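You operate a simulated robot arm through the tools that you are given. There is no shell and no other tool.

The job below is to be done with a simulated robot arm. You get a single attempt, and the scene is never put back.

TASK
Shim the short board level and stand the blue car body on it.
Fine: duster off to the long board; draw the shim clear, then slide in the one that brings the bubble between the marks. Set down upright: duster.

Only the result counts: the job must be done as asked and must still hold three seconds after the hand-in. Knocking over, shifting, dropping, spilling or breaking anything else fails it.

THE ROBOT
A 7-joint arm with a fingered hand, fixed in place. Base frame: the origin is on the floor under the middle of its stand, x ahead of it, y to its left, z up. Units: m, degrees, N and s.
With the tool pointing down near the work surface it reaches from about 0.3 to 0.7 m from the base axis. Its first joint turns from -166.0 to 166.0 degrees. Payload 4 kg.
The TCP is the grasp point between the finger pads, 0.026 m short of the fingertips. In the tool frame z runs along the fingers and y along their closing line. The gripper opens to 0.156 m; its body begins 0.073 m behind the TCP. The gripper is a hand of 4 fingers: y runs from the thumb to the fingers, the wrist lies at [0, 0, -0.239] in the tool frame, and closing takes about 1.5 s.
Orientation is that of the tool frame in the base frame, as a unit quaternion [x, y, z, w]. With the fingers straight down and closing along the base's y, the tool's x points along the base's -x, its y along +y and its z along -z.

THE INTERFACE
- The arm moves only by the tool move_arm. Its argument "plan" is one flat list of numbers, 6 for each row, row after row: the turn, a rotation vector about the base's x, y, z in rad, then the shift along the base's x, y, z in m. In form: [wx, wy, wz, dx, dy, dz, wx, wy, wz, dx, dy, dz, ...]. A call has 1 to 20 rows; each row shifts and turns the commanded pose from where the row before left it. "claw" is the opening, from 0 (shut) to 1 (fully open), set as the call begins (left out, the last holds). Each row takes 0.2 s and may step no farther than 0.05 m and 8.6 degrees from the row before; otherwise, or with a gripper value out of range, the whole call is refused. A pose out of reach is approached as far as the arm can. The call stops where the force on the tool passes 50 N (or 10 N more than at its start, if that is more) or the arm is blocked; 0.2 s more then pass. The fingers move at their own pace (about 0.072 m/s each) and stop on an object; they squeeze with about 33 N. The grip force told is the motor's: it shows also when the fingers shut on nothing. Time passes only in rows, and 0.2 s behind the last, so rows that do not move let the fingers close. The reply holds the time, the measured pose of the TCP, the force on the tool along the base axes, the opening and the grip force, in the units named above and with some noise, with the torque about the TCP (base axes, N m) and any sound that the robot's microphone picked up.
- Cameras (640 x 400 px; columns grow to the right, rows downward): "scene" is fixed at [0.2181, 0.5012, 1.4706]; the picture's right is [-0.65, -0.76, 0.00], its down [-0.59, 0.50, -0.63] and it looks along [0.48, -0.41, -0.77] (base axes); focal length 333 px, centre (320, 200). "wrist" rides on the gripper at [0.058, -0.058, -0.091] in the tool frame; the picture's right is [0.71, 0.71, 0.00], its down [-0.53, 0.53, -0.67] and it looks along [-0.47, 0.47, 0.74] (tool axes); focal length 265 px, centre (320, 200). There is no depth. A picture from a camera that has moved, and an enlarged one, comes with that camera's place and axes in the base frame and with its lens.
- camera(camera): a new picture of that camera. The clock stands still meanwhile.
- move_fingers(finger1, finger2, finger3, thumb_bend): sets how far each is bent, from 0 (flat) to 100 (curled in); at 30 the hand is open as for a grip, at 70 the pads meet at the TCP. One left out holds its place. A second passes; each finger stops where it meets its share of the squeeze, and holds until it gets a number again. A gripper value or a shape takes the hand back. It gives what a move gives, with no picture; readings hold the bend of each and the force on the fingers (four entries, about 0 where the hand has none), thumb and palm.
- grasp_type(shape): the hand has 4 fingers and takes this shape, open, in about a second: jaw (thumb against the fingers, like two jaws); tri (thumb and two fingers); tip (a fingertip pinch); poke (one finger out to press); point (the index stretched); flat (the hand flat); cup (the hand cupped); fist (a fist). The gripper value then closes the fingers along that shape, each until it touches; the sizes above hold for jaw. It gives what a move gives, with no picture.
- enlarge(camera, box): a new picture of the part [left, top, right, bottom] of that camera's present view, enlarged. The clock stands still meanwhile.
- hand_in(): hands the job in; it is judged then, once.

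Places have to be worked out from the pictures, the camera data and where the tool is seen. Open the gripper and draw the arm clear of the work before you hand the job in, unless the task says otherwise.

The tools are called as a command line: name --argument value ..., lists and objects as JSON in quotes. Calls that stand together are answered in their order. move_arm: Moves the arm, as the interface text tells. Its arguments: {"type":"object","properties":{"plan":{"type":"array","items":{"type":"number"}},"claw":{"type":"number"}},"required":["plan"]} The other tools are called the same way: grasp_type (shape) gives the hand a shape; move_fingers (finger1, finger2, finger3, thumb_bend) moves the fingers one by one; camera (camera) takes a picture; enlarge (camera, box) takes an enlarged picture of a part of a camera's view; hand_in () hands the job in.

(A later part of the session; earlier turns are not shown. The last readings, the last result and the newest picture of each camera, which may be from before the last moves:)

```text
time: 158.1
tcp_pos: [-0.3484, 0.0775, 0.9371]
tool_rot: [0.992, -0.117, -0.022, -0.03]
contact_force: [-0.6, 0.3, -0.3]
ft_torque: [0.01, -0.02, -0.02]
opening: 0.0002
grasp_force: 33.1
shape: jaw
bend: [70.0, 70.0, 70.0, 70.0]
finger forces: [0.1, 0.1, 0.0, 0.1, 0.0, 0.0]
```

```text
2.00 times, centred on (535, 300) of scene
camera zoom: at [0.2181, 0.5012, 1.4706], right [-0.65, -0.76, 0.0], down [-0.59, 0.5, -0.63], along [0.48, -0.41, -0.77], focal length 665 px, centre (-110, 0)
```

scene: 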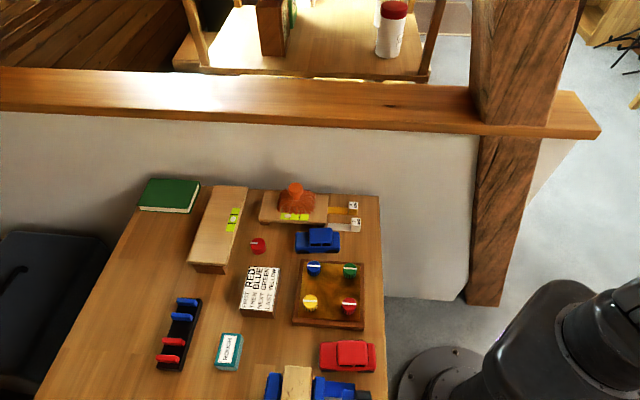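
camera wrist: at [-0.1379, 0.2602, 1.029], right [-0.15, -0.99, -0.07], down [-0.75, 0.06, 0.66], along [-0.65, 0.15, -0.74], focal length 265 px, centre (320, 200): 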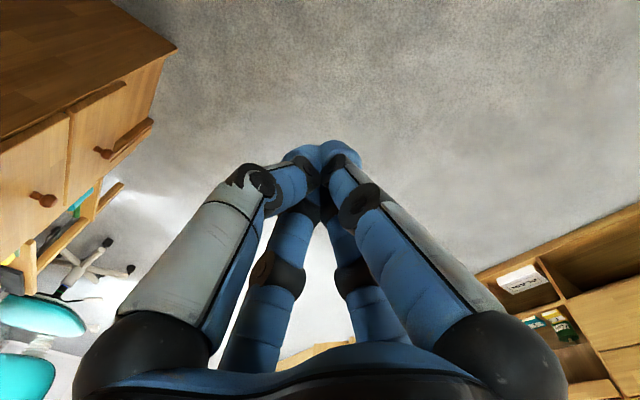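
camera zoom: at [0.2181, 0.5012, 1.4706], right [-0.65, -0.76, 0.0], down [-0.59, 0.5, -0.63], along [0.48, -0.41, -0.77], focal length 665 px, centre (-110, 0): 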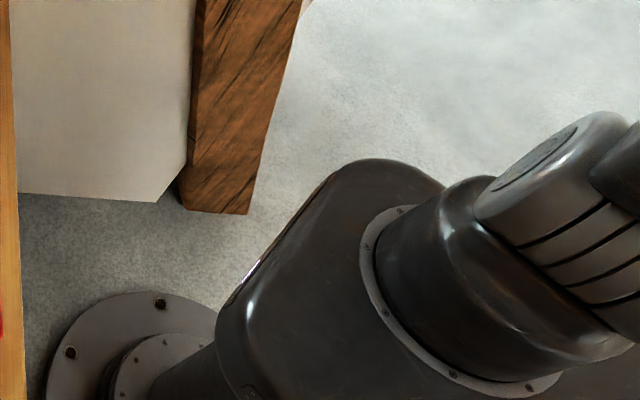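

I go a bit further counter-clockwise to reduce the lead before extending.

move_arm --plan '[0, 0, 0.0698, -0.0041, -0.0247, 0, 0, 0, 0.0698, -0.0024, -0.0249, 0, 0, 0, 0.0698, -0.0006, -0.025, 0, 0, 0, 0.0698, 0.0011, -0.025, 0, 0, 0, 0.0698, 0.0029, -0.0248, 0, 0, 0, 0, 0, 0, 0]'

enlarge --camera "scene" --box '[430, 200, 640, 400]'

```text
time: 159.5
tcp_pos: [-0.3534, -0.0452, 0.9376]
tool_rot: [0.998, 0.056, -0.026, -0.026]
contact_force: [0.5, -0.2, 0.4]
ft_torque: [-0.02, -0.01, 0.01]
opening: 0.0
grasp_force: 33.0
shape: jaw
bend: [70.0, 70.0, 70.0, 70.0]
finger forces: [0.1, 0.0, 0.1, 0.0, 0.0, 0.1]
```

```text
2.00 times, centred on (535, 300) of scene
camera zoom: at [0.2181, 0.5012, 1.4706], right [-0.65, -0.76, 0.0], down [-0.59, 0.5, -0.63], along [0.48, -0.41, -0.77], focal length 665 px, centre (-110, 0)
```

zoom: 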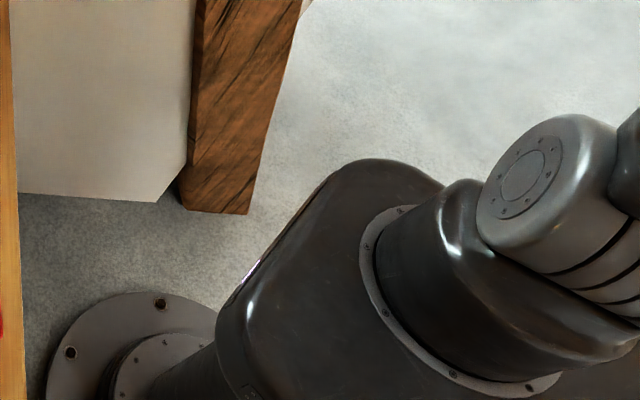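

Now extend diagonally: outward while moving slightly clockwise, ending around azimuth 165° at r≈0.5 m.

move_arm --plan '[0, 0, -0.0274, -0.0115, 0.009, 0, 0, 0, -0.0274, -0.0115, 0.009, 0, 0, 0, -0.0274, -0.0115, 0.01, 0, 0, 0, -0.0274, -0.0115, 0.01, 0, 0, 0, -0.0274, -0.011, 0.012, 0, 0, 0, -0.0274, -0.011, 0.012, 0, 0, 0, -0.0274, -0.01, 0.013, 0, 0, 0, -0.0274, -0.01, 0.013, 0, 0, 0, -0.0274, -0.009, 0.014, 0, 0, 0, -0.0274, -0.009, 0.014, 0, 0, 0, -0.0274, -0.008, 0.015, 0, 0, 0, -0.0274, -0.008, 0.015, 0, 0, 0, 0, 0, 0, 0]'

enlarge --camera "scene" --box '[430, 200, 640, 400]'

```text
time: 162.3
tcp_pos: [-0.4594, 0.0992, 0.9036]
tool_rot: [0.993, -0.109, -0.026, -0.031]
contact_force: [-0.5, 0.4, -0.3]
ft_torque: [0.02, 0.01, -0.01]
opening: 0.0002
grasp_force: 33.1
shape: jaw
bend: [70.0, 70.0, 70.0, 70.0]
finger forces: [0.0, 0.1, 0.0, 0.0, 0.0, 0.0]
out of reach, approached as far as the arm can: row 4, 5, 6, 8, 9, 10, 11, 12
```

```text
2.00 times, centred on (535, 300) of scene
camera zoom: at [0.2181, 0.5012, 1.4706], right [-0.65, -0.76, 0.0], down [-0.59, 0.5, -0.63], along [0.48, -0.41, -0.77], focal length 665 px, centre (-110, 0)
```

zoom: 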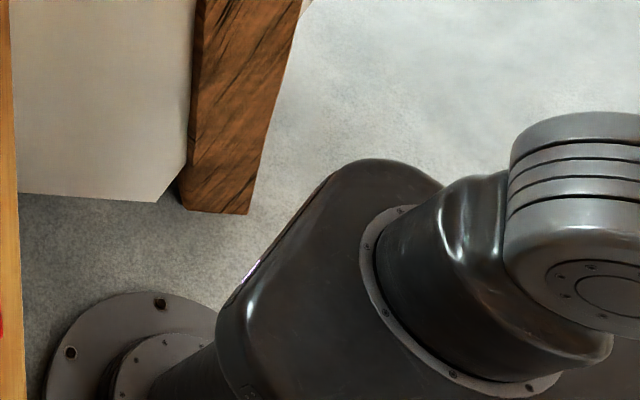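

The elbow is now on the hand's side with joint 1 just inside its end stop, in a normal posture. I sweep clockwise in this extended posture.

move_arm --plan '[0, 0, -0.0524, 0.0058, 0.0239, 0, 0, 0, -0.0524, 0.0071, 0.0236, 0, 0, 0, -0.0524, 0.0083, 0.0232, 0, 0, 0, -0.0524, 0.0095, 0.0227, 0, 0, 0, -0.0524, 0.0107, 0.0222, 0, 0, 0, -0.0524, 0.0118, 0.0216, 0, 0, 0, -0.0524, 0.0129, 0.0209, 0, 0, 0, -0.0524, 0.014, 0.0202, 0, 0, 0, 0, 0, 0, 0]'

enlarge --camera "scene" --box '[430, 200, 640, 400]'

```text
time: 164.3
tcp_pos: [-0.3611, 0.2653, 0.8853]
tool_rot: [0.949, -0.312, -0.018, -0.035]
contact_force: [-0.2, 0.2, -1.2]
ft_torque: [0.0, 0.0, -0.04]
opening: 0.0
grasp_force: 33.3
shape: jaw
bend: [70.0, 70.0, 70.0, 70.0]
finger forces: [0.0, 0.1, 0.0, 0.0, 0.0, 0.1]
out of reach, approached as far as the arm can: row 2, 4, 6, 7, 8
```

```text
2.00 times, centred on (535, 300) of scene
camera zoom: at [0.2181, 0.5012, 1.4706], right [-0.65, -0.76, 0.0], down [-0.59, 0.5, -0.63], along [0.48, -0.41, -0.77], focal length 665 px, centre (-110, 0)
```

zoom: 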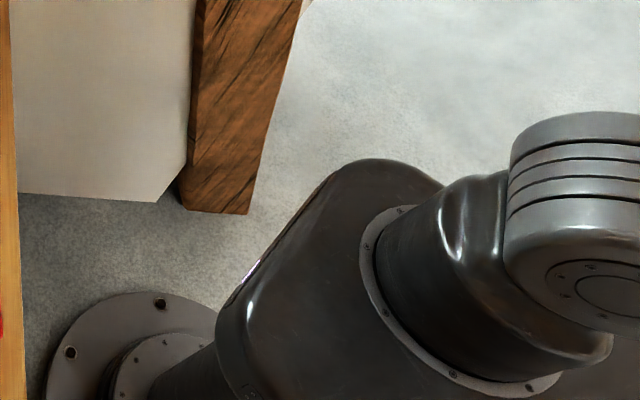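

Joint 1 did not follow clockwise, so it's at the rear end stop; in this normal posture the front is reached counter-clockwise. I swing back counter-clockwise to ~200° in the extended posture first.

move_arm --plan '[0, 0, 0.0698, -0.0176, -0.0259, 0.002, 0, 0, 0.0698, -0.0158, -0.027, 0.002, 0, 0, 0.0698, -0.0139, -0.0281, 0.002, 0, 0, 0.0698, -0.0119, -0.029, 0.002, 0, 0, 0.0698, -0.0098, -0.0297, 0.002, 0, 0, 0.0698, -0.0077, -0.0303, 0.002, 0, 0, 0.0698, -0.0056, -0.0308, 0.002, 0, 0, 0.0698, -0.0034, -0.0311, 0.002, 0, 0, 0.0698, -0.0013, -0.0313, 0.002, 0, 0, 0.0698, 0.0009, -0.0313, 0.002, 0, 0, 0.0698, 0.0031, -0.0311, 0.002, 0, 0, 0.0698, 0.0053, -0.0309, 0.002, 0, 0, 0.0698, 0.0074, -0.0304, 0.002, 0, 0, 0.0698, 0.0095, -0.0298, 0.002, 0, 0, 0, 0, 0, 0]'

enlarge --camera "scene" --box '[430, 200, 640, 400]'

```text
time: 167.5
tcp_pos: [-0.4252, -0.1551, 0.9138]
tool_rot: [0.985, 0.17, -0.031, -0.022]
contact_force: [1.4, -0.8, 0.5]
ft_torque: [-0.03, 0.0, 0.0]
opening: 0.0
grasp_force: 32.9
shape: jaw
bend: [70.0, 70.0, 70.0, 70.0]
finger forces: [0.0, 0.0, 0.1, 0.0, 0.0, 0.0]
```

```text
2.00 times, centred on (535, 300) of scene
camera zoom: at [0.2181, 0.5012, 1.4706], right [-0.65, -0.76, 0.0], down [-0.59, 0.5, -0.63], along [0.48, -0.41, -0.77], focal length 665 px, centre (-110, 0)
```

zoom: 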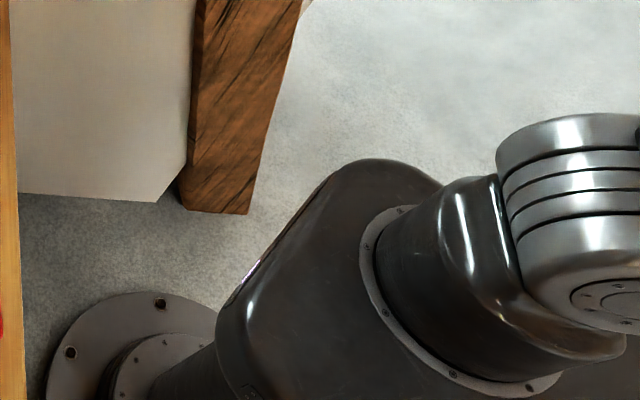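

Joint 1 follows counter-clockwise nicely in this posture. I continue to ~230°.

move_arm --plan '[0, 0, 0.0698, 0.0118, -0.0293, 0.002, 0, 0, 0.0698, 0.0139, -0.0284, 0.002, 0, 0, 0.0698, 0.0158, -0.0274, 0.002, 0, 0, 0.0698, 0.0177, -0.0262, 0.002, 0, 0, 0.0698, 0.0195, -0.0249, 0.002, 0, 0, 0.0698, 0.0211, -0.0235, 0.002, 0, 0, 0.0698, 0.0227, -0.022, 0.002, 0, 0, 0.0698, 0.0242, -0.0203, 0.002, 0, 0, 0, 0, 0, 0]'

enlarge --camera "scene" --box '[430, 200, 640, 400]'

camera --camera "wrist"

```text
time: 169.5
tcp_pos: [-0.2944, -0.3274, 0.9271]
tool_rot: [0.914, 0.403, -0.04, -0.011]
contact_force: [-0.4, 0.2, 0.3]
ft_torque: [-0.02, -0.01, 0.03]
opening: 0.0001
grasp_force: 33.2
shape: jaw
bend: [70.0, 70.0, 70.0, 70.0]
finger forces: [0.0, 0.0, 0.1, 0.0, 0.0, 0.0]
out of reach, approached as far as the arm can: row 3
```

```text
2.00 times, centred on (535, 300) of scene
camera zoom: at [0.2181, 0.5012, 1.4706], right [-0.65, -0.76, 0.0], down [-0.59, 0.5, -0.63], along [0.48, -0.41, -0.77], focal length 665 px, centre (-110, 0)
```

zoom: 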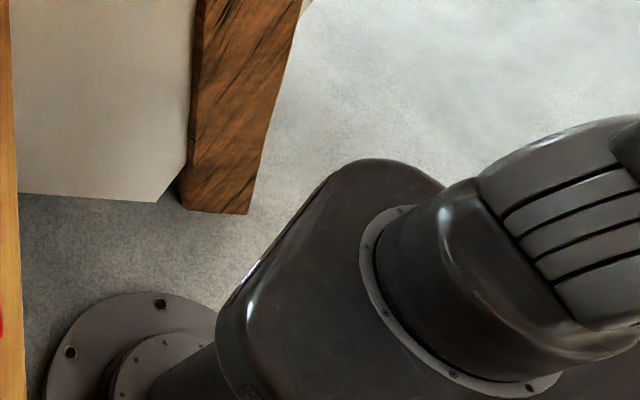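

```text
taken
camera wrist: at [-0.2913, -0.2458, 1.0179], right [1.0, 0.05, -0.08], down [0.09, -0.74, 0.67], along [-0.03, -0.68, -0.74], focal length 265 px, centre (320, 200)
```

wrist: 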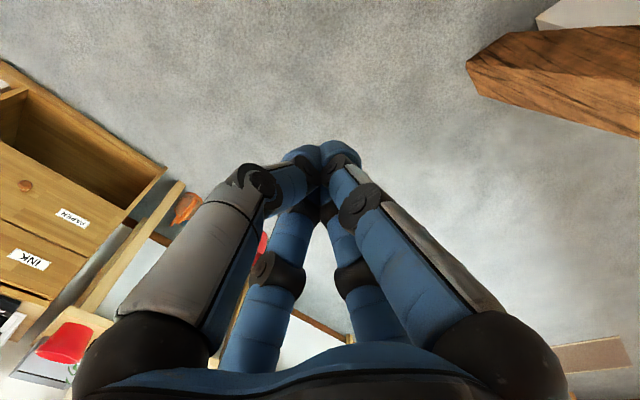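

Joint 1 keeps following; I'm now at azimuth 228° in a normal posture. To pass the wall I will go high and nearly stretched (elbow then stays aligned), with the tool pointing horizontally backward along the path. First turn the tool while raising.

move_arm --plan '[0.0699, 0.0825, -0.0067, -0.0195, 0.0168, 0.0148, 0.0699, 0.0825, -0.0067, -0.0191, 0.0166, 0.0176, 0.0699, 0.0825, -0.0067, -0.0183, 0.0162, 0.0202, 0.0699, 0.0825, -0.0067, -0.0174, 0.0157, 0.0228, 0.0699, 0.0825, -0.0067, -0.0163, 0.0149, 0.0253, 0.0699, 0.0825, -0.0067, -0.015, 0.014, 0.0276, 0.0699, 0.0825, -0.0067, -0.0136, 0.013, 0.0297, 0.0699, 0.0825, -0.0067, -0.012, 0.0117, 0.0316, 0.0699, 0.0825, -0.0067, -0.0102, 0.0104, 0.0333, 0.0699, 0.0825, -0.0067, -0.0083, 0.0089, 0.0348, 0.0699, 0.0825, -0.0067, -0.0064, 0.0073, 0.0359, 0.0699, 0.0825, -0.0067, -0.0043, 0.0057, 0.0368, 0.0699, 0.0825, -0.0067, -0.0022, 0.0039, 0.0375, 0, 0, 0, 0, 0, 0]'

enlarge --camera "scene" --box '[430, 200, 640, 400]'

```text
time: 172.5
tcp_pos: [-0.4481, -0.2219, 1.2446]
tool_rot: [0.767, 0.353, -0.326, -0.427]
contact_force: [-0.1, -0.8, -0.4]
ft_torque: [-0.01, -0.01, 0.0]
opening: 0.0
grasp_force: 33.3
shape: jaw
bend: [70.0, 70.0, 70.0, 70.0]
finger forces: [0.0, 0.0, 0.0, 0.1, 0.1, 0.0]
out of reach, approached as far as the arm can: row 1, 2, 3, 4, 5, 6, 7, 8, 10
```

```text
2.00 times, centred on (535, 300) of scene
camera zoom: at [0.2181, 0.5012, 1.4706], right [-0.65, -0.76, 0.0], down [-0.59, 0.5, -0.63], along [0.48, -0.41, -0.77], focal length 665 px, centre (-110, 0)
```

zoom: 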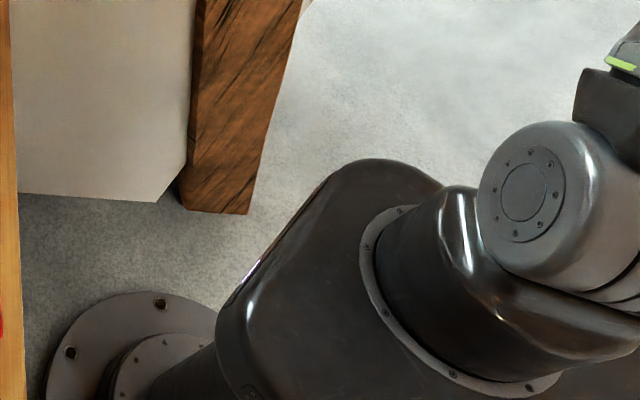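

The shoulder flipped to the other branch again (upper arm leaning right). In this branch the front-left can be reached by going clockwise all the way around with the elbow trailing, so I rotate clockwise rigidly in this raised pose.

move_arm --plan '[0, 0, -0.0698, -0.0144, 0.0318, 0, 0, 0, -0.0698, -0.0122, 0.0327, 0, 0, 0, -0.0698, -0.0099, 0.0335, 0, 0, 0, -0.0698, -0.0075, 0.0341, 0, 0, 0, -0.0698, -0.0051, 0.0345, 0, 0, 0, -0.0698, -0.0027, 0.0348, 0, 0, 0, 0, 0, 0, 0]'

enlarge --camera "scene" --box '[430, 200, 640, 400]'

```text
time: 174.1
tcp_pos: [-0.4968, -0.0177, 1.2444]
tool_rot: [0.823, 0.185, -0.229, -0.485]
contact_force: [0.1, -0.4, -1.1]
ft_torque: [-0.01, -0.01, 0.01]
opening: 0.0
grasp_force: 32.7
shape: jaw
bend: [70.0, 70.0, 70.0, 70.0]
finger forces: [0.0, 0.0, 0.0, 0.1, 0.1, 0.1]
```

```text
2.00 times, centred on (535, 300) of scene
camera zoom: at [0.2181, 0.5012, 1.4706], right [-0.65, -0.76, 0.0], down [-0.59, 0.5, -0.63], along [0.48, -0.41, -0.77], focal length 665 px, centre (-110, 0)
```

zoom: 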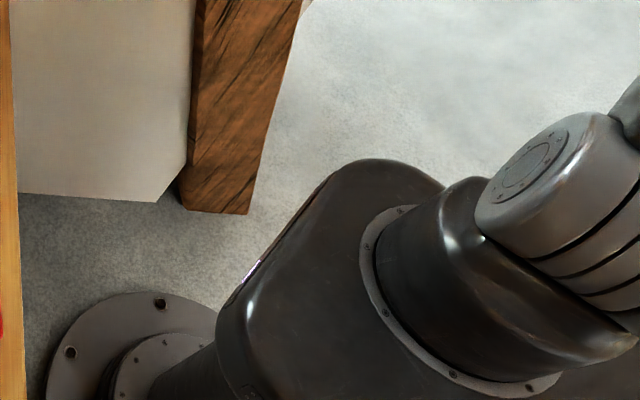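

Rigid rotation works here — shoulder follows by the same angle. I continue clockwise.

move_arm --plan '[0, 0, -0.0698, 0.0, 0.0347, 0, 0, 0, -0.0698, 0.0024, 0.0346, 0, 0, 0, -0.0698, 0.0048, 0.0344, 0, 0, 0, -0.0698, 0.0072, 0.0339, 0, 0, 0, -0.0698, 0.0096, 0.0334, 0, 0, 0, -0.0698, 0.0119, 0.0326, 0, 0, 0, -0.0698, 0.0141, 0.0317, 0, 0, 0, -0.0698, 0.0163, 0.0306, 0, 0, 0, 0, 0, 0, 0]'

enlarge --camera "scene" --box '[430, 200, 640, 400]'

```text
time: 176.1
tcp_pos: [-0.4564, 0.193, 1.2494]
tool_rot: [0.842, 0.003, -0.122, -0.525]
contact_force: [0.2, -0.5, 0.7]
ft_torque: [0.01, -0.04, -0.06]
opening: 0.0
grasp_force: 32.9
shape: jaw
bend: [70.0, 70.0, 70.0, 70.0]
finger forces: [0.1, 0.0, 0.1, 0.1, 0.1, 0.0]
out of reach, approached as far as the arm can: row 6, 8
```

```text
2.00 times, centred on (535, 300) of scene
camera zoom: at [0.2181, 0.5012, 1.4706], right [-0.65, -0.76, 0.0], down [-0.59, 0.5, -0.63], along [0.48, -0.41, -0.77], focal length 665 px, centre (-110, 0)
```

zoom: 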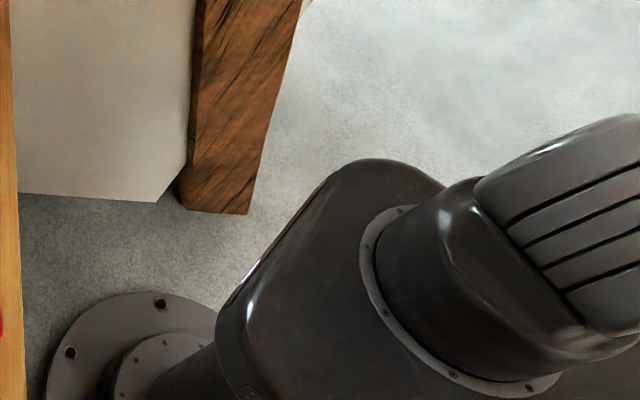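

Still following. I continue the clockwise rotation.

move_arm --plan '[0, 0, -0.0698, 0.0146, 0.0314, 0, 0, 0, -0.0698, 0.0167, 0.0303, 0, 0, 0, -0.0698, 0.0188, 0.029, 0, 0, 0, -0.0698, 0.0208, 0.0277, 0, 0, 0, -0.0698, 0.0227, 0.0262, 0, 0, 0, -0.0698, 0.0244, 0.0245, 0, 0, 0, -0.0698, 0.0261, 0.0227, 0, 0, 0, -0.0698, 0.0276, 0.0209, 0, 0, 0, 0, 0, 0, 0]'

enlarge --camera "scene" --box '[430, 200, 640, 400]'

```text
time: 178.1
tcp_pos: [-0.3265, 0.3499, 1.2489]
tool_rot: [0.823, -0.169, -0.013, -0.543]
contact_force: [0.9, 0.4, 0.8]
ft_torque: [-0.02, -0.01, 0.02]
opening: 0.0003
grasp_force: 32.6
shape: jaw
bend: [70.0, 70.0, 70.0, 70.0]
finger forces: [0.1, 0.0, 0.0, 0.1, 0.0, 0.0]
out of reach, approached as far as the arm can: row 1, 6
```

```text
2.00 times, centred on (535, 300) of scene
camera zoom: at [0.2181, 0.5012, 1.4706], right [-0.65, -0.76, 0.0], down [-0.59, 0.5, -0.63], along [0.48, -0.41, -0.77], focal length 665 px, centre (-110, 0)
```

zoom: 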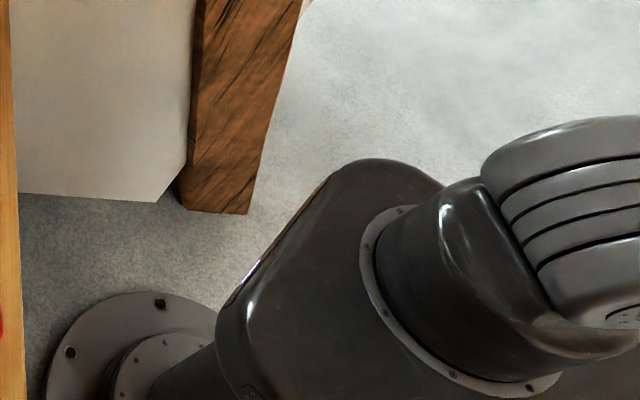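

It flips whenever the wrist is near the elbow's vertical circle. The low, elbow-up posture was well behaved, so I'll use that: tool down, wrist low, go counter-clockwise past the wall tucked close to the column. First return to tool-down, lower, at ~200°.

move_arm --plan '[-0.0807, 0.0146, 0.05, -0.0062, -0.0357, -0.0241, -0.0807, 0.0146, 0.05, -0.0062, -0.0357, -0.0241, -0.0807, 0.0146, 0.05, -0.0062, -0.0357, -0.0241, -0.0807, 0.0146, 0.05, -0.0062, -0.0357, -0.0241, -0.0807, 0.0146, 0.05, -0.0062, -0.0357, -0.0241, -0.0807, 0.0146, 0.05, -0.0062, -0.0357, -0.0241, -0.0807, 0.0146, 0.05, -0.0062, -0.0357, -0.0241, -0.0807, 0.0146, 0.05, -0.0062, -0.0357, -0.0241, -0.0807, 0.0146, 0.05, -0.0062, -0.0357, -0.0241, -0.0807, 0.0146, 0.05, -0.0062, -0.0357, -0.0241, -0.0807, 0.0146, 0.05, -0.0062, -0.0357, -0.0241, -0.0807, 0.0146, 0.05, -0.0062, -0.0357, -0.0241, -0.0807, 0.0146, 0.05, -0.0062, -0.0357, -0.0241, -0.0807, 0.0146, 0.05, -0.0062, -0.0357, -0.0241, 0, 0, 0, 0, 0, 0]'

enlarge --camera "scene" --box '[430, 200, 640, 400]'

```text
time: 181.3
tcp_pos: [-0.3788, 0.2509, 1.1725]
tool_rot: [0.882, -0.097, -0.076, -0.455]
contact_force: [0.0, -0.3, 0.9]
ft_torque: [-0.01, 0.02, 0.04]
opening: 0.0002
grasp_force: 33.0
shape: jaw
bend: [70.0, 70.0, 70.0, 70.0]
finger forces: [0.1, 0.0, 0.0, 0.0, 0.0, 0.1]
out of reach, approached as far as the arm can: row 1, 2, 3, 4, 5, 6, 7, 8, 9, 10, 11, 12, 13
```

```text
2.00 times, centred on (535, 300) of scene
camera zoom: at [0.2181, 0.5012, 1.4706], right [-0.65, -0.76, 0.0], down [-0.59, 0.5, -0.63], along [0.48, -0.41, -0.77], focal length 665 px, centre (-110, 0)
```

zoom: 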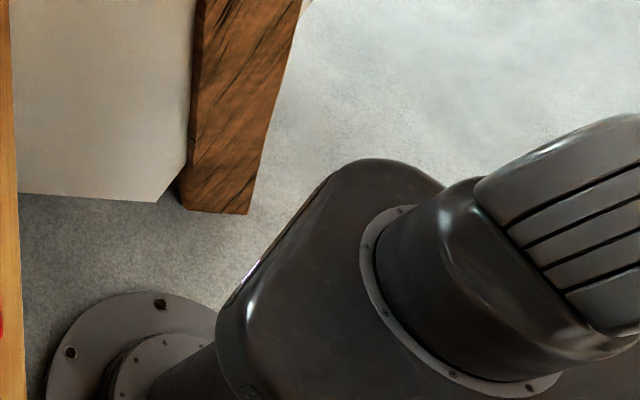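

Too many changes at once ran into a wrist limit. I do it piecewise: only turn the tool down now, wrist fixed.

move_arm --plan '[-0.07, -0.004, 0, 0, -0.009, -0.014, -0.07, -0.004, 0, 0, -0.01, -0.0136, -0.07, -0.004, 0, 0, -0.011, -0.0128, -0.07, -0.004, 0, 0, -0.0118, -0.0118, -0.07, -0.004, 0, 0, -0.0126, -0.0108, -0.07, -0.004, 0, 0, -0.0134, -0.01, -0.07, -0.004, 0, 0, -0.014, -0.009, -0.07, -0.004, 0, 0, -0.0145, -0.008, 0, 0, 0, 0, 0, 0]'

enlarge --camera "scene" --box '[430, 200, 640, 400]'

```text
time: 183.3
tcp_pos: [-0.3805, 0.2508, 1.173]
tool_rot: [0.882, -0.097, -0.076, -0.455]
contact_force: [0.6, 0.0, 0.2]
ft_torque: [0.0, -0.03, -0.01]
opening: 0.0
grasp_force: 32.7
shape: jaw
bend: [70.0, 70.0, 70.0, 70.0]
finger forces: [0.0, 0.1, 0.0, 0.1, 0.1, 0.0]
out of reach, approached as far as the arm can: row 1, 2, 3, 4, 5, 6, 7, 8
```

```text
2.00 times, centred on (535, 300) of scene
camera zoom: at [0.2181, 0.5012, 1.4706], right [-0.65, -0.76, 0.0], down [-0.59, 0.5, -0.63], along [0.48, -0.41, -0.77], focal length 665 px, centre (-110, 0)
```

zoom: 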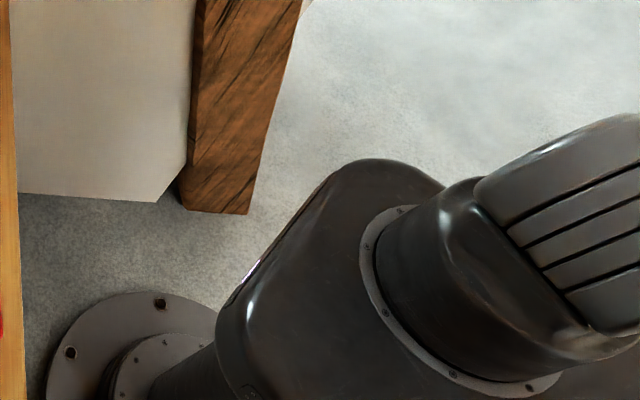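

Not possible that way. I test which tool rotations are free: first a negative yaw about the vertical.

move_arm --plan '[0, 0, -0.08, 0, 0, 0, 0, 0, -0.08, 0, 0, 0, 0, 0, -0.08, 0, 0, 0, 0, 0, 0, 0, 0, 0]'

move_arm --plan '[0, 0, 0.08, 0, 0, 0, 0, 0, 0.08, 0, 0, 0, 0, 0, 0.08, 0, 0, 0, 0, 0, 0.08, 0, 0, 0, 0, 0, 0.08, 0, 0, 0, 0, 0, 0, 0, 0, 0]'

```text
time: 184.3
tcp_pos: [-0.3805, 0.2524, 1.175]
tool_rot: [0.882, -0.097, -0.076, -0.455]
contact_force: [0.0, -0.1, 0.3]
ft_torque: [-0.01, 0.0, 0.03]
opening: 0.0
grasp_force: 32.9
shape: jaw
bend: [70.0, 70.0, 70.0, 70.0]
finger forces: [0.0, 0.0, 0.0, 0.0, 0.0, 0.1]
out of reach, approached as far as the arm can: row 1, 2, 3
```

```text
time: 185.7
tcp_pos: [-0.3802, 0.2493, 1.1732]
tool_rot: [0.883, 0.081, -0.165, -0.431]
contact_force: [-1.0, 0.3, -0.3]
ft_torque: [-0.02, 0.0, -0.03]
opening: 0.0
grasp_force: 32.7
shape: jaw
bend: [70.0, 70.0, 70.0, 70.0]
finger forces: [0.1, 0.0, 0.0, 0.0, 0.1, 0.0]
```

Positive yaw is free. I turn the tool further that way until it points radially outward, then bend it down.

move_arm --plan '[0, 0, 0.09, -0.011, -0.0055, 0, 0, 0, 0.09, -0.0105, -0.0065, 0, 0, 0, 0.09, -0.01, -0.0075, 0, 0, 0, 0.09, -0.009, -0.0085, 0, 0, 0, 0.09, -0.008, -0.009, 0, 0, 0, 0.09, -0.007, -0.01, 0, 0, 0, 0.09, -0.006, -0.0105, 0, 0, 0, 0.09, -0.005, -0.011, 0, 0, 0, 0.09, -0.004, -0.0115, 0, 0, 0, 0, 0, 0, 0]'

enlarge --camera "scene" --box '[430, 200, 640, 400]'

```text
time: 187.9
tcp_pos: [-0.4918, 0.1375, 1.1736]
tool_rot: [0.783, 0.419, -0.317, -0.334]
contact_force: [-0.2, 0.7, -0.5]
ft_torque: [-0.01, 0.01, 0.0]
opening: 0.0001
grasp_force: 33.3
shape: jaw
bend: [70.0, 70.0, 70.0, 70.0]
finger forces: [0.0, 0.1, 0.1, 0.0, 0.0, 0.1]
out of reach, approached as far as the arm can: row 8, 9
```

```text
2.00 times, centred on (535, 300) of scene
camera zoom: at [0.2181, 0.5012, 1.4706], right [-0.65, -0.76, 0.0], down [-0.59, 0.5, -0.63], along [0.48, -0.41, -0.77], focal length 665 px, centre (-110, 0)
```

zoom: 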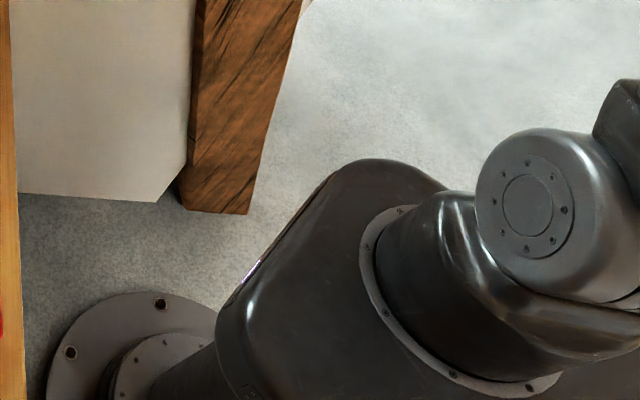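

Now joint 1 appears about 40° short of the hand's azimuth on the correct side. Extending outward here should align the elbow properly; I extend toward azimuth 155°, r≈0.5 (wrist), in small steps.

move_arm --plan '[0, 0, -0.0137, -0.0108, 0.0088, -0.0043, 0, 0, -0.0137, -0.0108, 0.0088, -0.0043, 0, 0, -0.0137, -0.0108, 0.0088, -0.0043, 0, 0, -0.0137, -0.0108, 0.0088, -0.0043, 0, 0, -0.0137, -0.0108, 0.0088, -0.0043, 0, 0, -0.0137, -0.0108, 0.0088, -0.0043, 0, 0, -0.0137, -0.0108, 0.0088, -0.0043, 0, 0, -0.0137, -0.0108, 0.0088, -0.0043, 0, 0, -0.0137, -0.0108, 0.0088, -0.0043, 0, 0, -0.0137, -0.0108, 0.0088, -0.0043, 0, 0, -0.0137, -0.0108, 0.0088, -0.0043, 0, 0, -0.0137, -0.0108, 0.0088, -0.0043, 0, 0, 0, 0, 0, 0]'

enlarge --camera "scene" --box '[430, 200, 640, 400]'

```text
time: 190.6
tcp_pos: [-0.6127, 0.2227, 1.2041]
tool_rot: [0.772, 0.364, -0.301, -0.424]
contact_force: [0.8, 0.1, 0.2]
ft_torque: [-0.01, 0.0, -0.01]
opening: 0.0
grasp_force: 33.0
shape: jaw
bend: [70.0, 70.0, 70.0, 70.0]
finger forces: [0.0, 0.0, 0.0, 0.1, 0.0, 0.0]
stopped in row 13: the arm was blocked; the commanded pose is now the measured one
```

```text
2.00 times, centred on (535, 300) of scene
camera zoom: at [0.2181, 0.5012, 1.4706], right [-0.65, -0.76, 0.0], down [-0.59, 0.5, -0.63], along [0.48, -0.41, -0.77], focal length 665 px, centre (-110, 0)
```

zoom: 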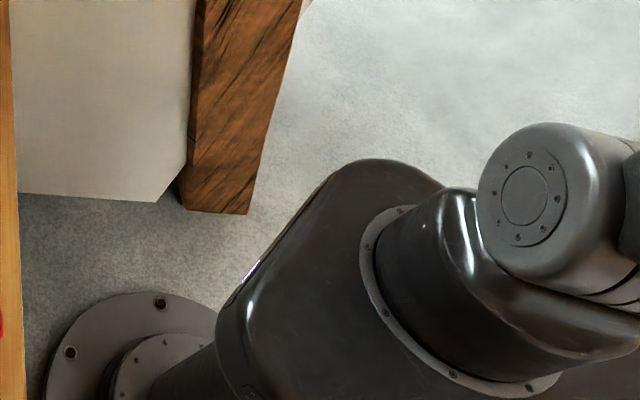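

Extended with the elbow on the hand's side and joint 1 ahead of it in the clockwise sense. I now rotate clockwise rigidly and watch.

move_arm --plan '[0, 0, -0.0698, 0.017, 0.0422, 0, 0, 0, -0.0698, 0.0199, 0.0409, 0, 0, 0, -0.0698, 0.0228, 0.0394, 0, 0, 0, -0.0698, 0.0254, 0.0377, 0, 0, 0, -0.0698, 0.028, 0.0359, 0, 0, 0, -0.0698, 0.0304, 0.0338, 0, 0, 0, 0, 0, 0, 0]'

enlarge --camera "scene" --box '[430, 200, 640, 400]'

```text
time: 191.5
tcp_pos: [-0.5935, 0.2354, 1.2281]
tool_rot: [0.766, 0.35, -0.292, -0.454]
contact_force: [0.1, 0.2, -1.0]
ft_torque: [0.0, -0.01, 0.03]
opening: 0.0
grasp_force: 33.1
shape: jaw
bend: [70.0, 70.0, 70.0, 70.0]
finger forces: [0.1, 0.0, 0.0, 0.2, 0.0, 0.0]
stopped in row 4: the arm was blocked; the commanded pose is now the measured one
```

```text
2.00 times, centred on (535, 300) of scene
camera zoom: at [0.2181, 0.5012, 1.4706], right [-0.65, -0.76, 0.0], down [-0.59, 0.5, -0.63], along [0.48, -0.41, -0.77], focal length 665 px, centre (-110, 0)
```

zoom: 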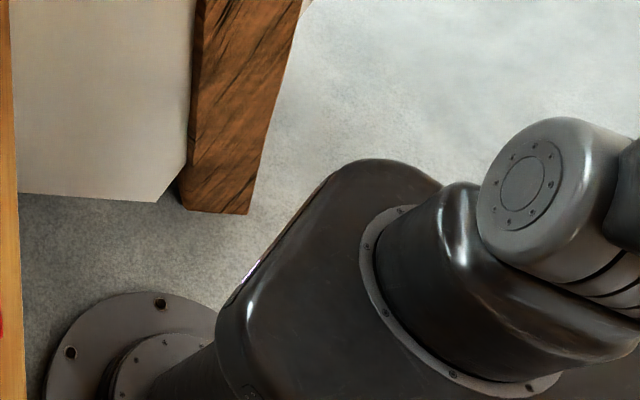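

Blocked after little motion. I retry the same clockwise rotation much more slowly to see if it is speed or a real obstruction.

move_arm --plan '[0, 0, 0, 0, 0, 0, 0, 0, -0.02, 0.0055, 0.0115, 0, 0, 0, -0.02, 0.0055, 0.0115, 0, 0, 0, -0.02, 0.0058, 0.0114, 0, 0, 0, -0.02, 0.006, 0.0112, 0, 0, 0, -0.02, 0.0062, 0.0111, 0, 0, 0, -0.02, 0.0064, 0.011, 0, 0, 0, -0.02, 0.0066, 0.0109, 0, 0, 0, -0.02, 0.0068, 0.0107, 0, 0, 0, -0.02, 0.007, 0.0106, 0, 0, 0, -0.02, 0.0072, 0.0105, 0, 0, 0, 0, 0, 0, 0]'

enlarge --camera "scene" --box '[430, 200, 640, 400]'

camera --camera "wrist"

```text
time: 194.3
tcp_pos: [-0.5386, 0.318, 1.2502]
tool_rot: [0.78, 0.287, -0.248, -0.498]
contact_force: [-0.3, -0.6, -0.7]
ft_torque: [0.0, -0.01, -0.01]
opening: 0.0
grasp_force: 33.4
shape: jaw
bend: [70.0, 70.0, 70.0, 70.0]
finger forces: [0.0, 0.0, 0.0, 0.0, 0.0, 0.0]
stopped in row 12: the arm was blocked; the commanded pose is now the measured one
```

```text
2.00 times, centred on (535, 300) of scene
camera zoom: at [0.2181, 0.5012, 1.4706], right [-0.65, -0.76, 0.0], down [-0.59, 0.5, -0.63], along [0.48, -0.41, -0.77], focal length 665 px, centre (-110, 0)
```

zoom: 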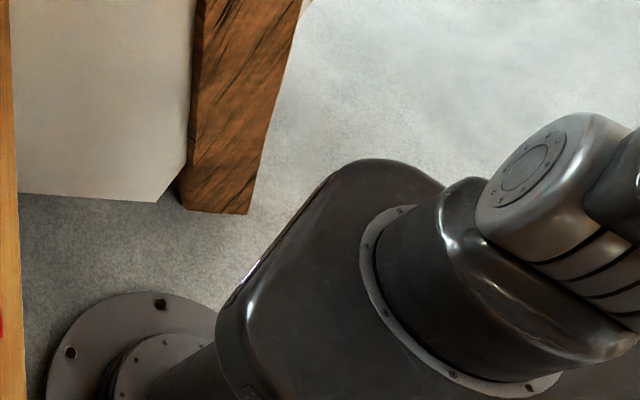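

```text
taken
camera wrist: at [-0.4484, 0.3193, 1.3319], right [0.65, 0.25, -0.72], down [0.18, -0.97, -0.18], along [-0.74, -0.02, -0.67], focal length 265 px, centre (320, 200)
```

wrist: 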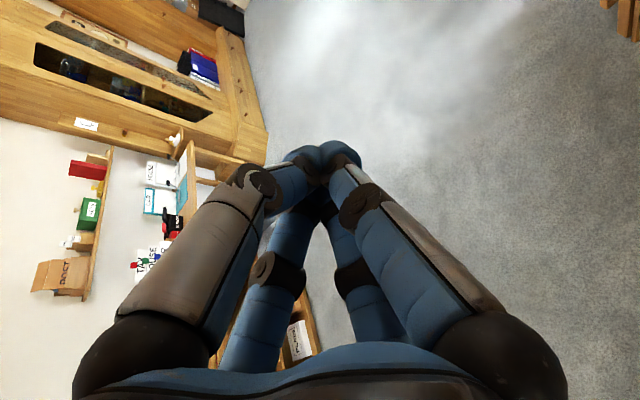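

Slower works — the joint just can't keep up otherwise. I'll interleave idle rows. First I push the wrist out a bit again to stay clear of the singular radius.

move_arm --plan '[0, 0, 0, 0, 0, 0, 0, 0, 0, -0.0091, 0.0041, -0.007, 0, 0, 0, 0, 0, 0, 0, 0, 0, -0.0091, 0.0041, -0.007, 0, 0, 0, 0, 0, 0, 0, 0, 0, -0.0091, 0.0041, -0.007, 0, 0, 0, 0, 0, 0, 0, 0, 0, -0.0091, 0.0041, -0.007, 0, 0, 0, 0, 0, 0, 0, 0, 0, -0.0091, 0.0041, -0.007, 0, 0, 0, 0, 0, 0, 0, 0, 0, -0.0091, 0.0041, -0.007, 0, 0, 0, 0, 0, 0, 0, 0, 0, -0.0091, 0.0041, -0.007, 0, 0, 0, 0, 0, 0]'

enlarge --camera "scene" --box '[430, 200, 640, 400]'

```text
time: 196.2
tcp_pos: [-0.5654, 0.2992, 1.294]
tool_rot: [0.737, 0.293, -0.245, -0.558]
contact_force: [-0.2, 0.4, 0.6]
ft_torque: [-0.02, 0.03, 0.03]
opening: 0.0
grasp_force: 32.7
shape: jaw
bend: [70.0, 70.0, 70.0, 70.0]
finger forces: [0.1, 0.0, 0.0, 0.1, 0.1, 0.0]
stopped in row 9: the arm was blocked; the commanded pose is now the measured one
```

```text
2.00 times, centred on (535, 300) of scene
camera zoom: at [0.2181, 0.5012, 1.4706], right [-0.65, -0.76, 0.0], down [-0.59, 0.5, -0.63], along [0.48, -0.41, -0.77], focal length 665 px, centre (-110, 0)
```

zoom: 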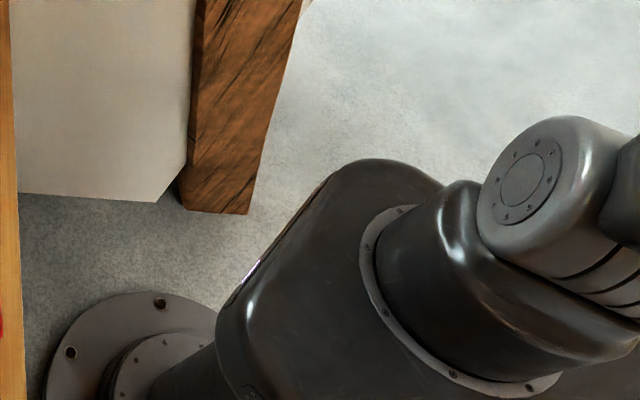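

The tool is drifting into line with the forearm (wrist singularity), which causes the lag. I bend the tool down again, wrist in place.

move_arm --plan '[-0.0575, -0.0583, 0, 0.0041, -0.0041, -0.0188, -0.0575, -0.0583, 0, 0.0053, -0.0052, -0.0181, -0.0575, -0.0583, 0, 0.0063, -0.0062, -0.0176, -0.0575, -0.0583, 0, 0.0072, -0.0071, -0.0167, -0.0575, -0.0583, 0, 0.0083, -0.0081, -0.0159, -0.0575, -0.0583, 0, 0.0091, -0.009, -0.0148, -0.0575, -0.0583, 0, 0.01, -0.0098, -0.0137, -0.0575, -0.0583, 0, 0.0107, -0.0105, -0.0126, -0.0575, -0.0583, 0, 0.0112, -0.011, -0.0111, -0.0575, -0.0583, 0, 0.012, -0.0119, -0.0099, -0.0575, -0.0583, 0, 0.0125, -0.0124, -0.0086, -0.0575, -0.0583, 0, 0.013, -0.0129, -0.0071, 0, 0, 0, 0, 0, 0]'

enlarge --camera "scene" --box '[430, 200, 640, 400]'

```text
time: 199.0
tcp_pos: [-0.4883, 0.2318, 1.1652]
tool_rot: [0.879, 0.35, -0.129, -0.296]
contact_force: [-0.3, -0.1, 0.1]
ft_torque: [0.01, 0.01, 0.01]
opening: 0.0
grasp_force: 32.8
shape: jaw
bend: [70.0, 70.0, 70.0, 70.0]
finger forces: [0.0, 0.0, 0.0, 0.1, 0.0, 0.1]
out of reach, approached as far as the arm can: row 8, 9, 10, 11, 12
```

```text
2.00 times, centred on (535, 300) of scene
camera zoom: at [0.2181, 0.5012, 1.4706], right [-0.65, -0.76, 0.0], down [-0.59, 0.5, -0.63], along [0.48, -0.41, -0.77], focal length 665 px, centre (-110, 0)
```

zoom: 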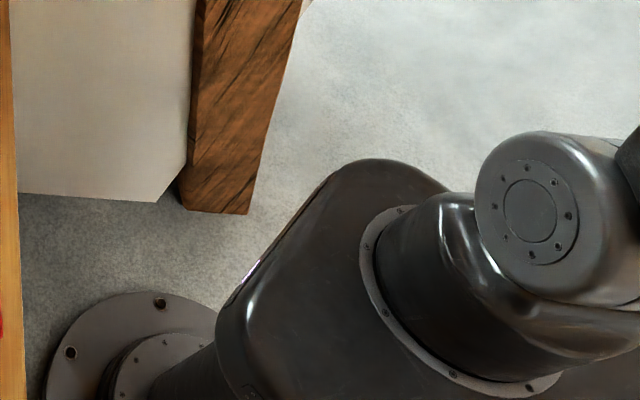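

The wrist limit shows up when the wrist is high, so I lower it at this azimuth first (same tilt), then make the tool vertical.

move_arm --plan '[0, 0, 0, -0.003, 0.0015, -0.02, 0, 0, 0, -0.003, 0.0015, -0.02, 0, 0, 0, -0.003, 0.0015, -0.02, 0, 0, 0, -0.003, 0.0015, -0.02, 0, 0, 0, -0.003, 0.0015, -0.02, 0, 0, 0, -0.003, 0.0015, -0.02, 0, 0, 0, -0.003, 0.0015, -0.02, 0, 0, 0, -0.003, 0.0015, -0.02, 0, 0, 0, -0.003, 0.0015, -0.02, 0, 0, 0, 0, 0, 0]'

enlarge --camera "scene" --box '[430, 200, 640, 400]'

```text
time: 201.4
tcp_pos: [-0.5136, 0.2412, 1.041]
tool_rot: [0.857, 0.352, -0.135, -0.352]
contact_force: [0.0, -0.2, 0.7]
ft_torque: [-0.02, 0.02, 0.0]
opening: 0.0
grasp_force: 33.2
shape: jaw
bend: [70.0, 70.0, 70.0, 70.0]
finger forces: [0.0, 0.1, 0.0, 0.0, 0.0, 0.0]
stopped in row 10: the arm was blocked; the commanded pose is now the measured one
```

```text
2.00 times, centred on (535, 300) of scene
camera zoom: at [0.2181, 0.5012, 1.4706], right [-0.65, -0.76, 0.0], down [-0.59, 0.5, -0.63], along [0.48, -0.41, -0.77], focal length 665 px, centre (-110, 0)
```

zoom: 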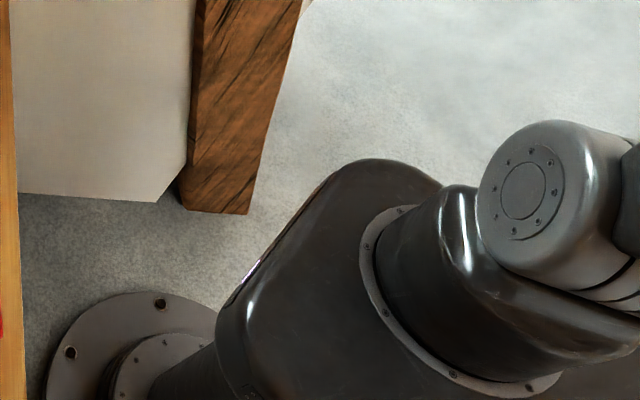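

It lags but moves. I continue lowering with idle rows in between and push outward a little.

move_arm --plan '[0, 0, 0, 0, 0, 0, 0, 0, 0, -0.004, 0.0015, -0.008, 0, 0, 0, 0, 0, 0, 0, 0, 0, -0.004, 0.0015, -0.008, 0, 0, 0, 0, 0, 0, 0, 0, 0, -0.004, 0.0015, -0.008, 0, 0, 0, 0, 0, 0, 0, 0, 0, -0.004, 0.0015, -0.008, 0, 0, 0, 0, 0, 0, 0, 0, 0, -0.004, 0.0015, -0.008, 0, 0, 0, 0, 0, 0, 0, 0, 0, -0.004, 0.0015, -0.008, 0, 0, 0, 0, 0, 0, 0, 0, 0, -0.004, 0.0015, -0.008, 0, 0, 0, 0, 0, 0, 0, 0, 0, -0.004, 0.0015, -0.008, 0, 0, 0, 0, 0, 0]'

enlarge --camera "scene" --box '[430, 200, 640, 400]'

```text
time: 203.7
tcp_pos: [-0.5308, 0.2487, 1.0645]
tool_rot: [0.83, 0.348, -0.14, -0.414]
contact_force: [-0.2, 0.3, -0.7]
ft_torque: [-0.01, -0.02, 0.0]
opening: 0.0
grasp_force: 33.4
shape: jaw
bend: [70.0, 70.0, 70.0, 70.0]
finger forces: [0.0, 0.0, 0.1, 0.0, 0.0, 0.0]
stopped in row 11: the arm was blocked; the commanded pose is now the measured one
```

```text
2.00 times, centred on (535, 300) of scene
camera zoom: at [0.2181, 0.5012, 1.4706], right [-0.65, -0.76, 0.0], down [-0.59, 0.5, -0.63], along [0.48, -0.41, -0.77], focal length 665 px, centre (-110, 0)
```

zoom: 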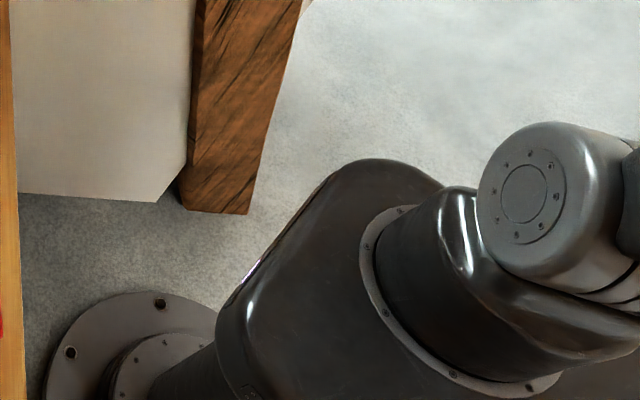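

Clockwise keeps running into wrist/shoulder limits while counter-clockwise is always free, so I return to the front the way I first came (counter-clockwise, close in). There I can flip the elbow branch within view and test the reach.

move_arm --plan '[0, 0, 0.0698, -0.0045, -0.0421, 0.004, 0, 0, 0.0698, -0.0012, -0.0415, 0.004, 0, 0, 0.0698, 0.0019, -0.0406, 0.004, 0, 0, 0.0698, 0.0049, -0.0396, 0.004, 0, 0, 0.0698, 0.0078, -0.0383, 0.004, 0, 0, 0.0698, 0.0104, -0.0367, 0.004, 0, 0, 0.0698, 0.013, -0.0351, 0.004, 0, 0, 0.0698, 0.0153, -0.0331, 0.004, 0, 0, 0.0698, 0.0175, -0.0312, 0.004, 0, 0, 0.0698, 0.0194, -0.0291, 0.004, 0, 0, 0.0698, 0.0211, -0.0267, 0.004, 0, 0, 0.0698, 0.0227, -0.0245, 0.004, 0, 0, 0, 0, 0, 0]'

enlarge --camera "scene" --box '[430, 200, 640, 400]'

```text
time: 206.5
tcp_pos: [-0.4011, -0.1726, 1.1144]
tool_rot: [0.618, 0.654, -0.295, -0.321]
contact_force: [1.0, 0.0, 0.1]
ft_torque: [-0.07, -0.01, -0.01]
opening: 0.0
grasp_force: 32.9
shape: jaw
bend: [70.0, 70.0, 70.0, 70.0]
finger forces: [0.0, 0.1, 0.0, 0.1, 0.0, 0.0]
```

```text
2.00 times, centred on (535, 300) of scene
camera zoom: at [0.2181, 0.5012, 1.4706], right [-0.65, -0.76, 0.0], down [-0.59, 0.5, -0.63], along [0.48, -0.41, -0.77], focal length 665 px, centre (-110, 0)
```

zoom: 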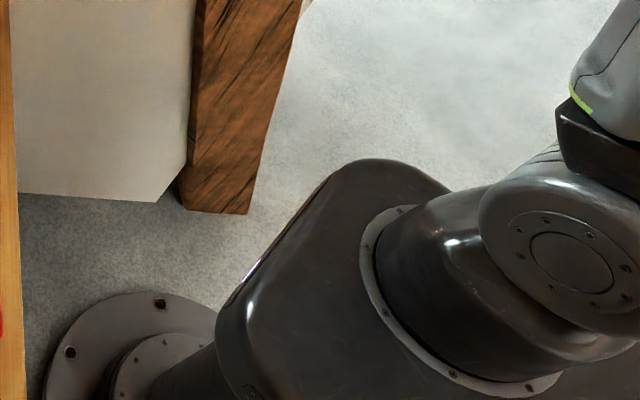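

Back in the original elbow branch (upper arm leaning to front-right, visible in the view). I bend the tool down here before passing the wall side.

move_arm --plan '[-0.0013, -0.09, 0, 0.0141, 0, -0.0164, -0.0013, -0.09, 0, 0.0156, 0, -0.0151, -0.0013, -0.09, 0, 0.0166, 0, -0.0133, -0.0013, -0.09, 0, 0.018, 0, -0.012, -0.0013, -0.09, 0, 0.0191, 0, -0.0104, -0.0013, -0.09, 0, 0.0199, 0, -0.0086, -0.0013, -0.09, 0, 0.0206, 0, -0.0067, -0.0013, -0.09, 0, 0.0208, 0, -0.0048, -0.0013, -0.09, 0, 0.0214, 0, -0.0029, -0.0013, -0.09, 0, 0.0217, 0, -0.001, 0, 0, 0, 0, 0, 0]'

enlarge --camera "scene" --box '[430, 200, 640, 400]'

```text
time: 208.9
tcp_pos: [-0.301, -0.1697, 1.0369]
tool_rot: [0.675, 0.715, -0.124, -0.132]
contact_force: [-0.1, 0.0, 0.3]
ft_torque: [0.0, 0.02, 0.0]
opening: 0.0
grasp_force: 33.0
shape: jaw
bend: [70.0, 70.0, 70.0, 70.0]
finger forces: [0.0, 0.0, 0.1, 0.1, 0.1, 0.0]
out of reach, approached as far as the arm can: row 7, 8, 9, 10
```

```text
2.00 times, centred on (535, 300) of scene
camera zoom: at [0.2181, 0.5012, 1.4706], right [-0.65, -0.76, 0.0], down [-0.59, 0.5, -0.63], along [0.48, -0.41, -0.77], focal length 665 px, centre (-110, 0)
```

zoom: 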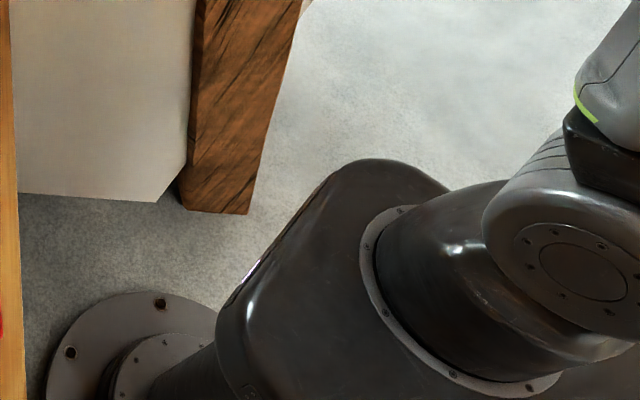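

Tool is at 21° tilt, wrist unchanged. I continue counter-clockwise around toward the right side.

move_arm --plan '[0, 0, 0.0698, 0.0126, -0.0206, 0, 0, 0, 0.0698, 0.014, -0.0196, 0, 0, 0, 0.0698, 0.0153, -0.0186, 0, 0, 0, 0.0698, 0.0166, -0.0175, 0, 0, 0, 0.0698, 0.0177, -0.0163, 0, 0, 0, 0.0698, 0.0188, -0.015, 0, 0, 0, 0.0698, 0.0198, -0.0137, 0, 0, 0, 0.0698, 0.0207, -0.0123, 0, 0, 0, 0.0698, 0.0216, -0.0108, 0, 0, 0, 0.0698, 0.0222, -0.0093, 0, 0, 0, 0, 0, 0, 0]'

enlarge --camera "scene" --box '[430, 200, 640, 400]'

camera --camera "wrist"

```text
time: 211.3
tcp_pos: [-0.1208, -0.3236, 1.036]
tool_rot: [0.39, 0.903, -0.162, -0.084]
contact_force: [0.2, 0.3, 0.5]
ft_torque: [0.0, 0.03, -0.01]
opening: 0.0001
grasp_force: 32.6
shape: jaw
bend: [70.0, 70.0, 70.0, 70.0]
finger forces: [0.0, 0.1, 0.1, 0.1, 0.0, 0.0]
```

```text
2.00 times, centred on (535, 300) of scene
camera zoom: at [0.2181, 0.5012, 1.4706], right [-0.65, -0.76, 0.0], down [-0.59, 0.5, -0.63], along [0.48, -0.41, -0.77], focal length 665 px, centre (-110, 0)
```

zoom: 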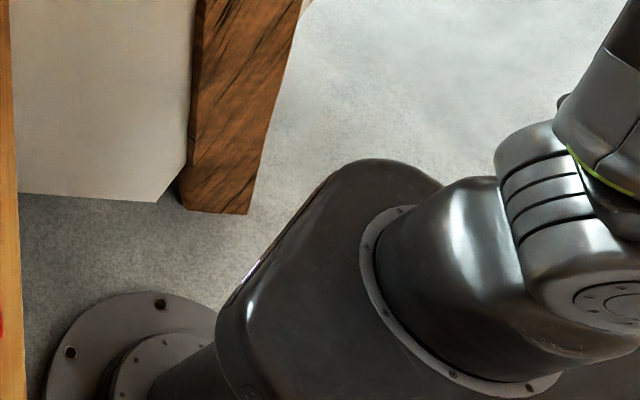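

```text
taken
camera wrist: at [-0.1754, -0.3003, 1.1432], right [0.0, 0.97, -0.24], down [0.9, 0.11, 0.42], along [0.44, -0.21, -0.87], focal length 265 px, centre (320, 200)
```

wrist: 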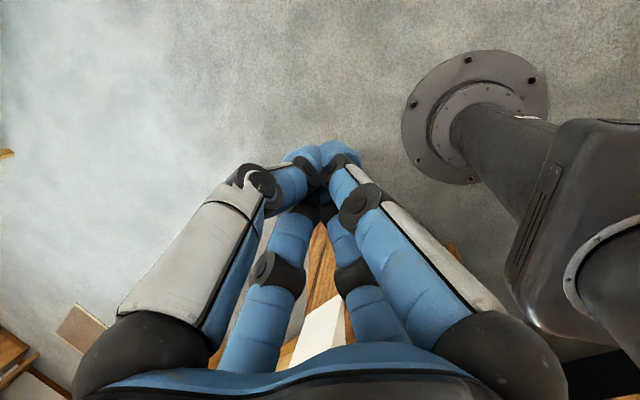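

Interesting: the shoulder swung over and the upper arm now leans front-left — exactly the side needed for the long board. I make the tool vertical (wrist fixed) so I can pass the wall close in.

move_arm --plan '[0.0464, -0.0568, 0, 0.0133, 0.0109, -0.0031, 0.0464, -0.0568, 0, 0.0133, 0.0109, -0.0031, 0.0464, -0.0568, 0, 0.0133, 0.0109, -0.0031, 0.0464, -0.0568, 0, 0.0133, 0.0109, -0.0031, 0.0464, -0.0568, 0, 0.0133, 0.0109, -0.0031, 0, 0, 0, 0, 0, 0]'

enlarge --camera "scene" --box '[430, 200, 640, 400]'

```text
time: 212.7
tcp_pos: [-0.0419, -0.2649, 0.9158]
tool_rot: [0.397, 0.918, -0.001, 0.001]
contact_force: [-0.2, -0.1, -0.5]
ft_torque: [0.03, 0.0, 0.01]
opening: 0.0
grasp_force: 33.0
shape: jaw
bend: [70.0, 70.0, 70.0, 70.0]
finger forces: [0.1, 0.1, 0.1, 0.0, 0.0, 0.0]
out of reach, approached as far as the arm can: row 1, 2, 3, 4, 5
```

```text
2.00 times, centred on (535, 300) of scene
camera zoom: at [0.2181, 0.5012, 1.4706], right [-0.65, -0.76, 0.0], down [-0.59, 0.5, -0.63], along [0.48, -0.41, -0.77], focal length 665 px, centre (-110, 0)
```

zoom: 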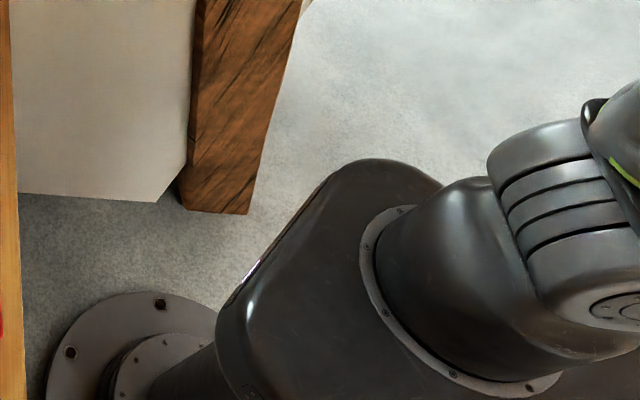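

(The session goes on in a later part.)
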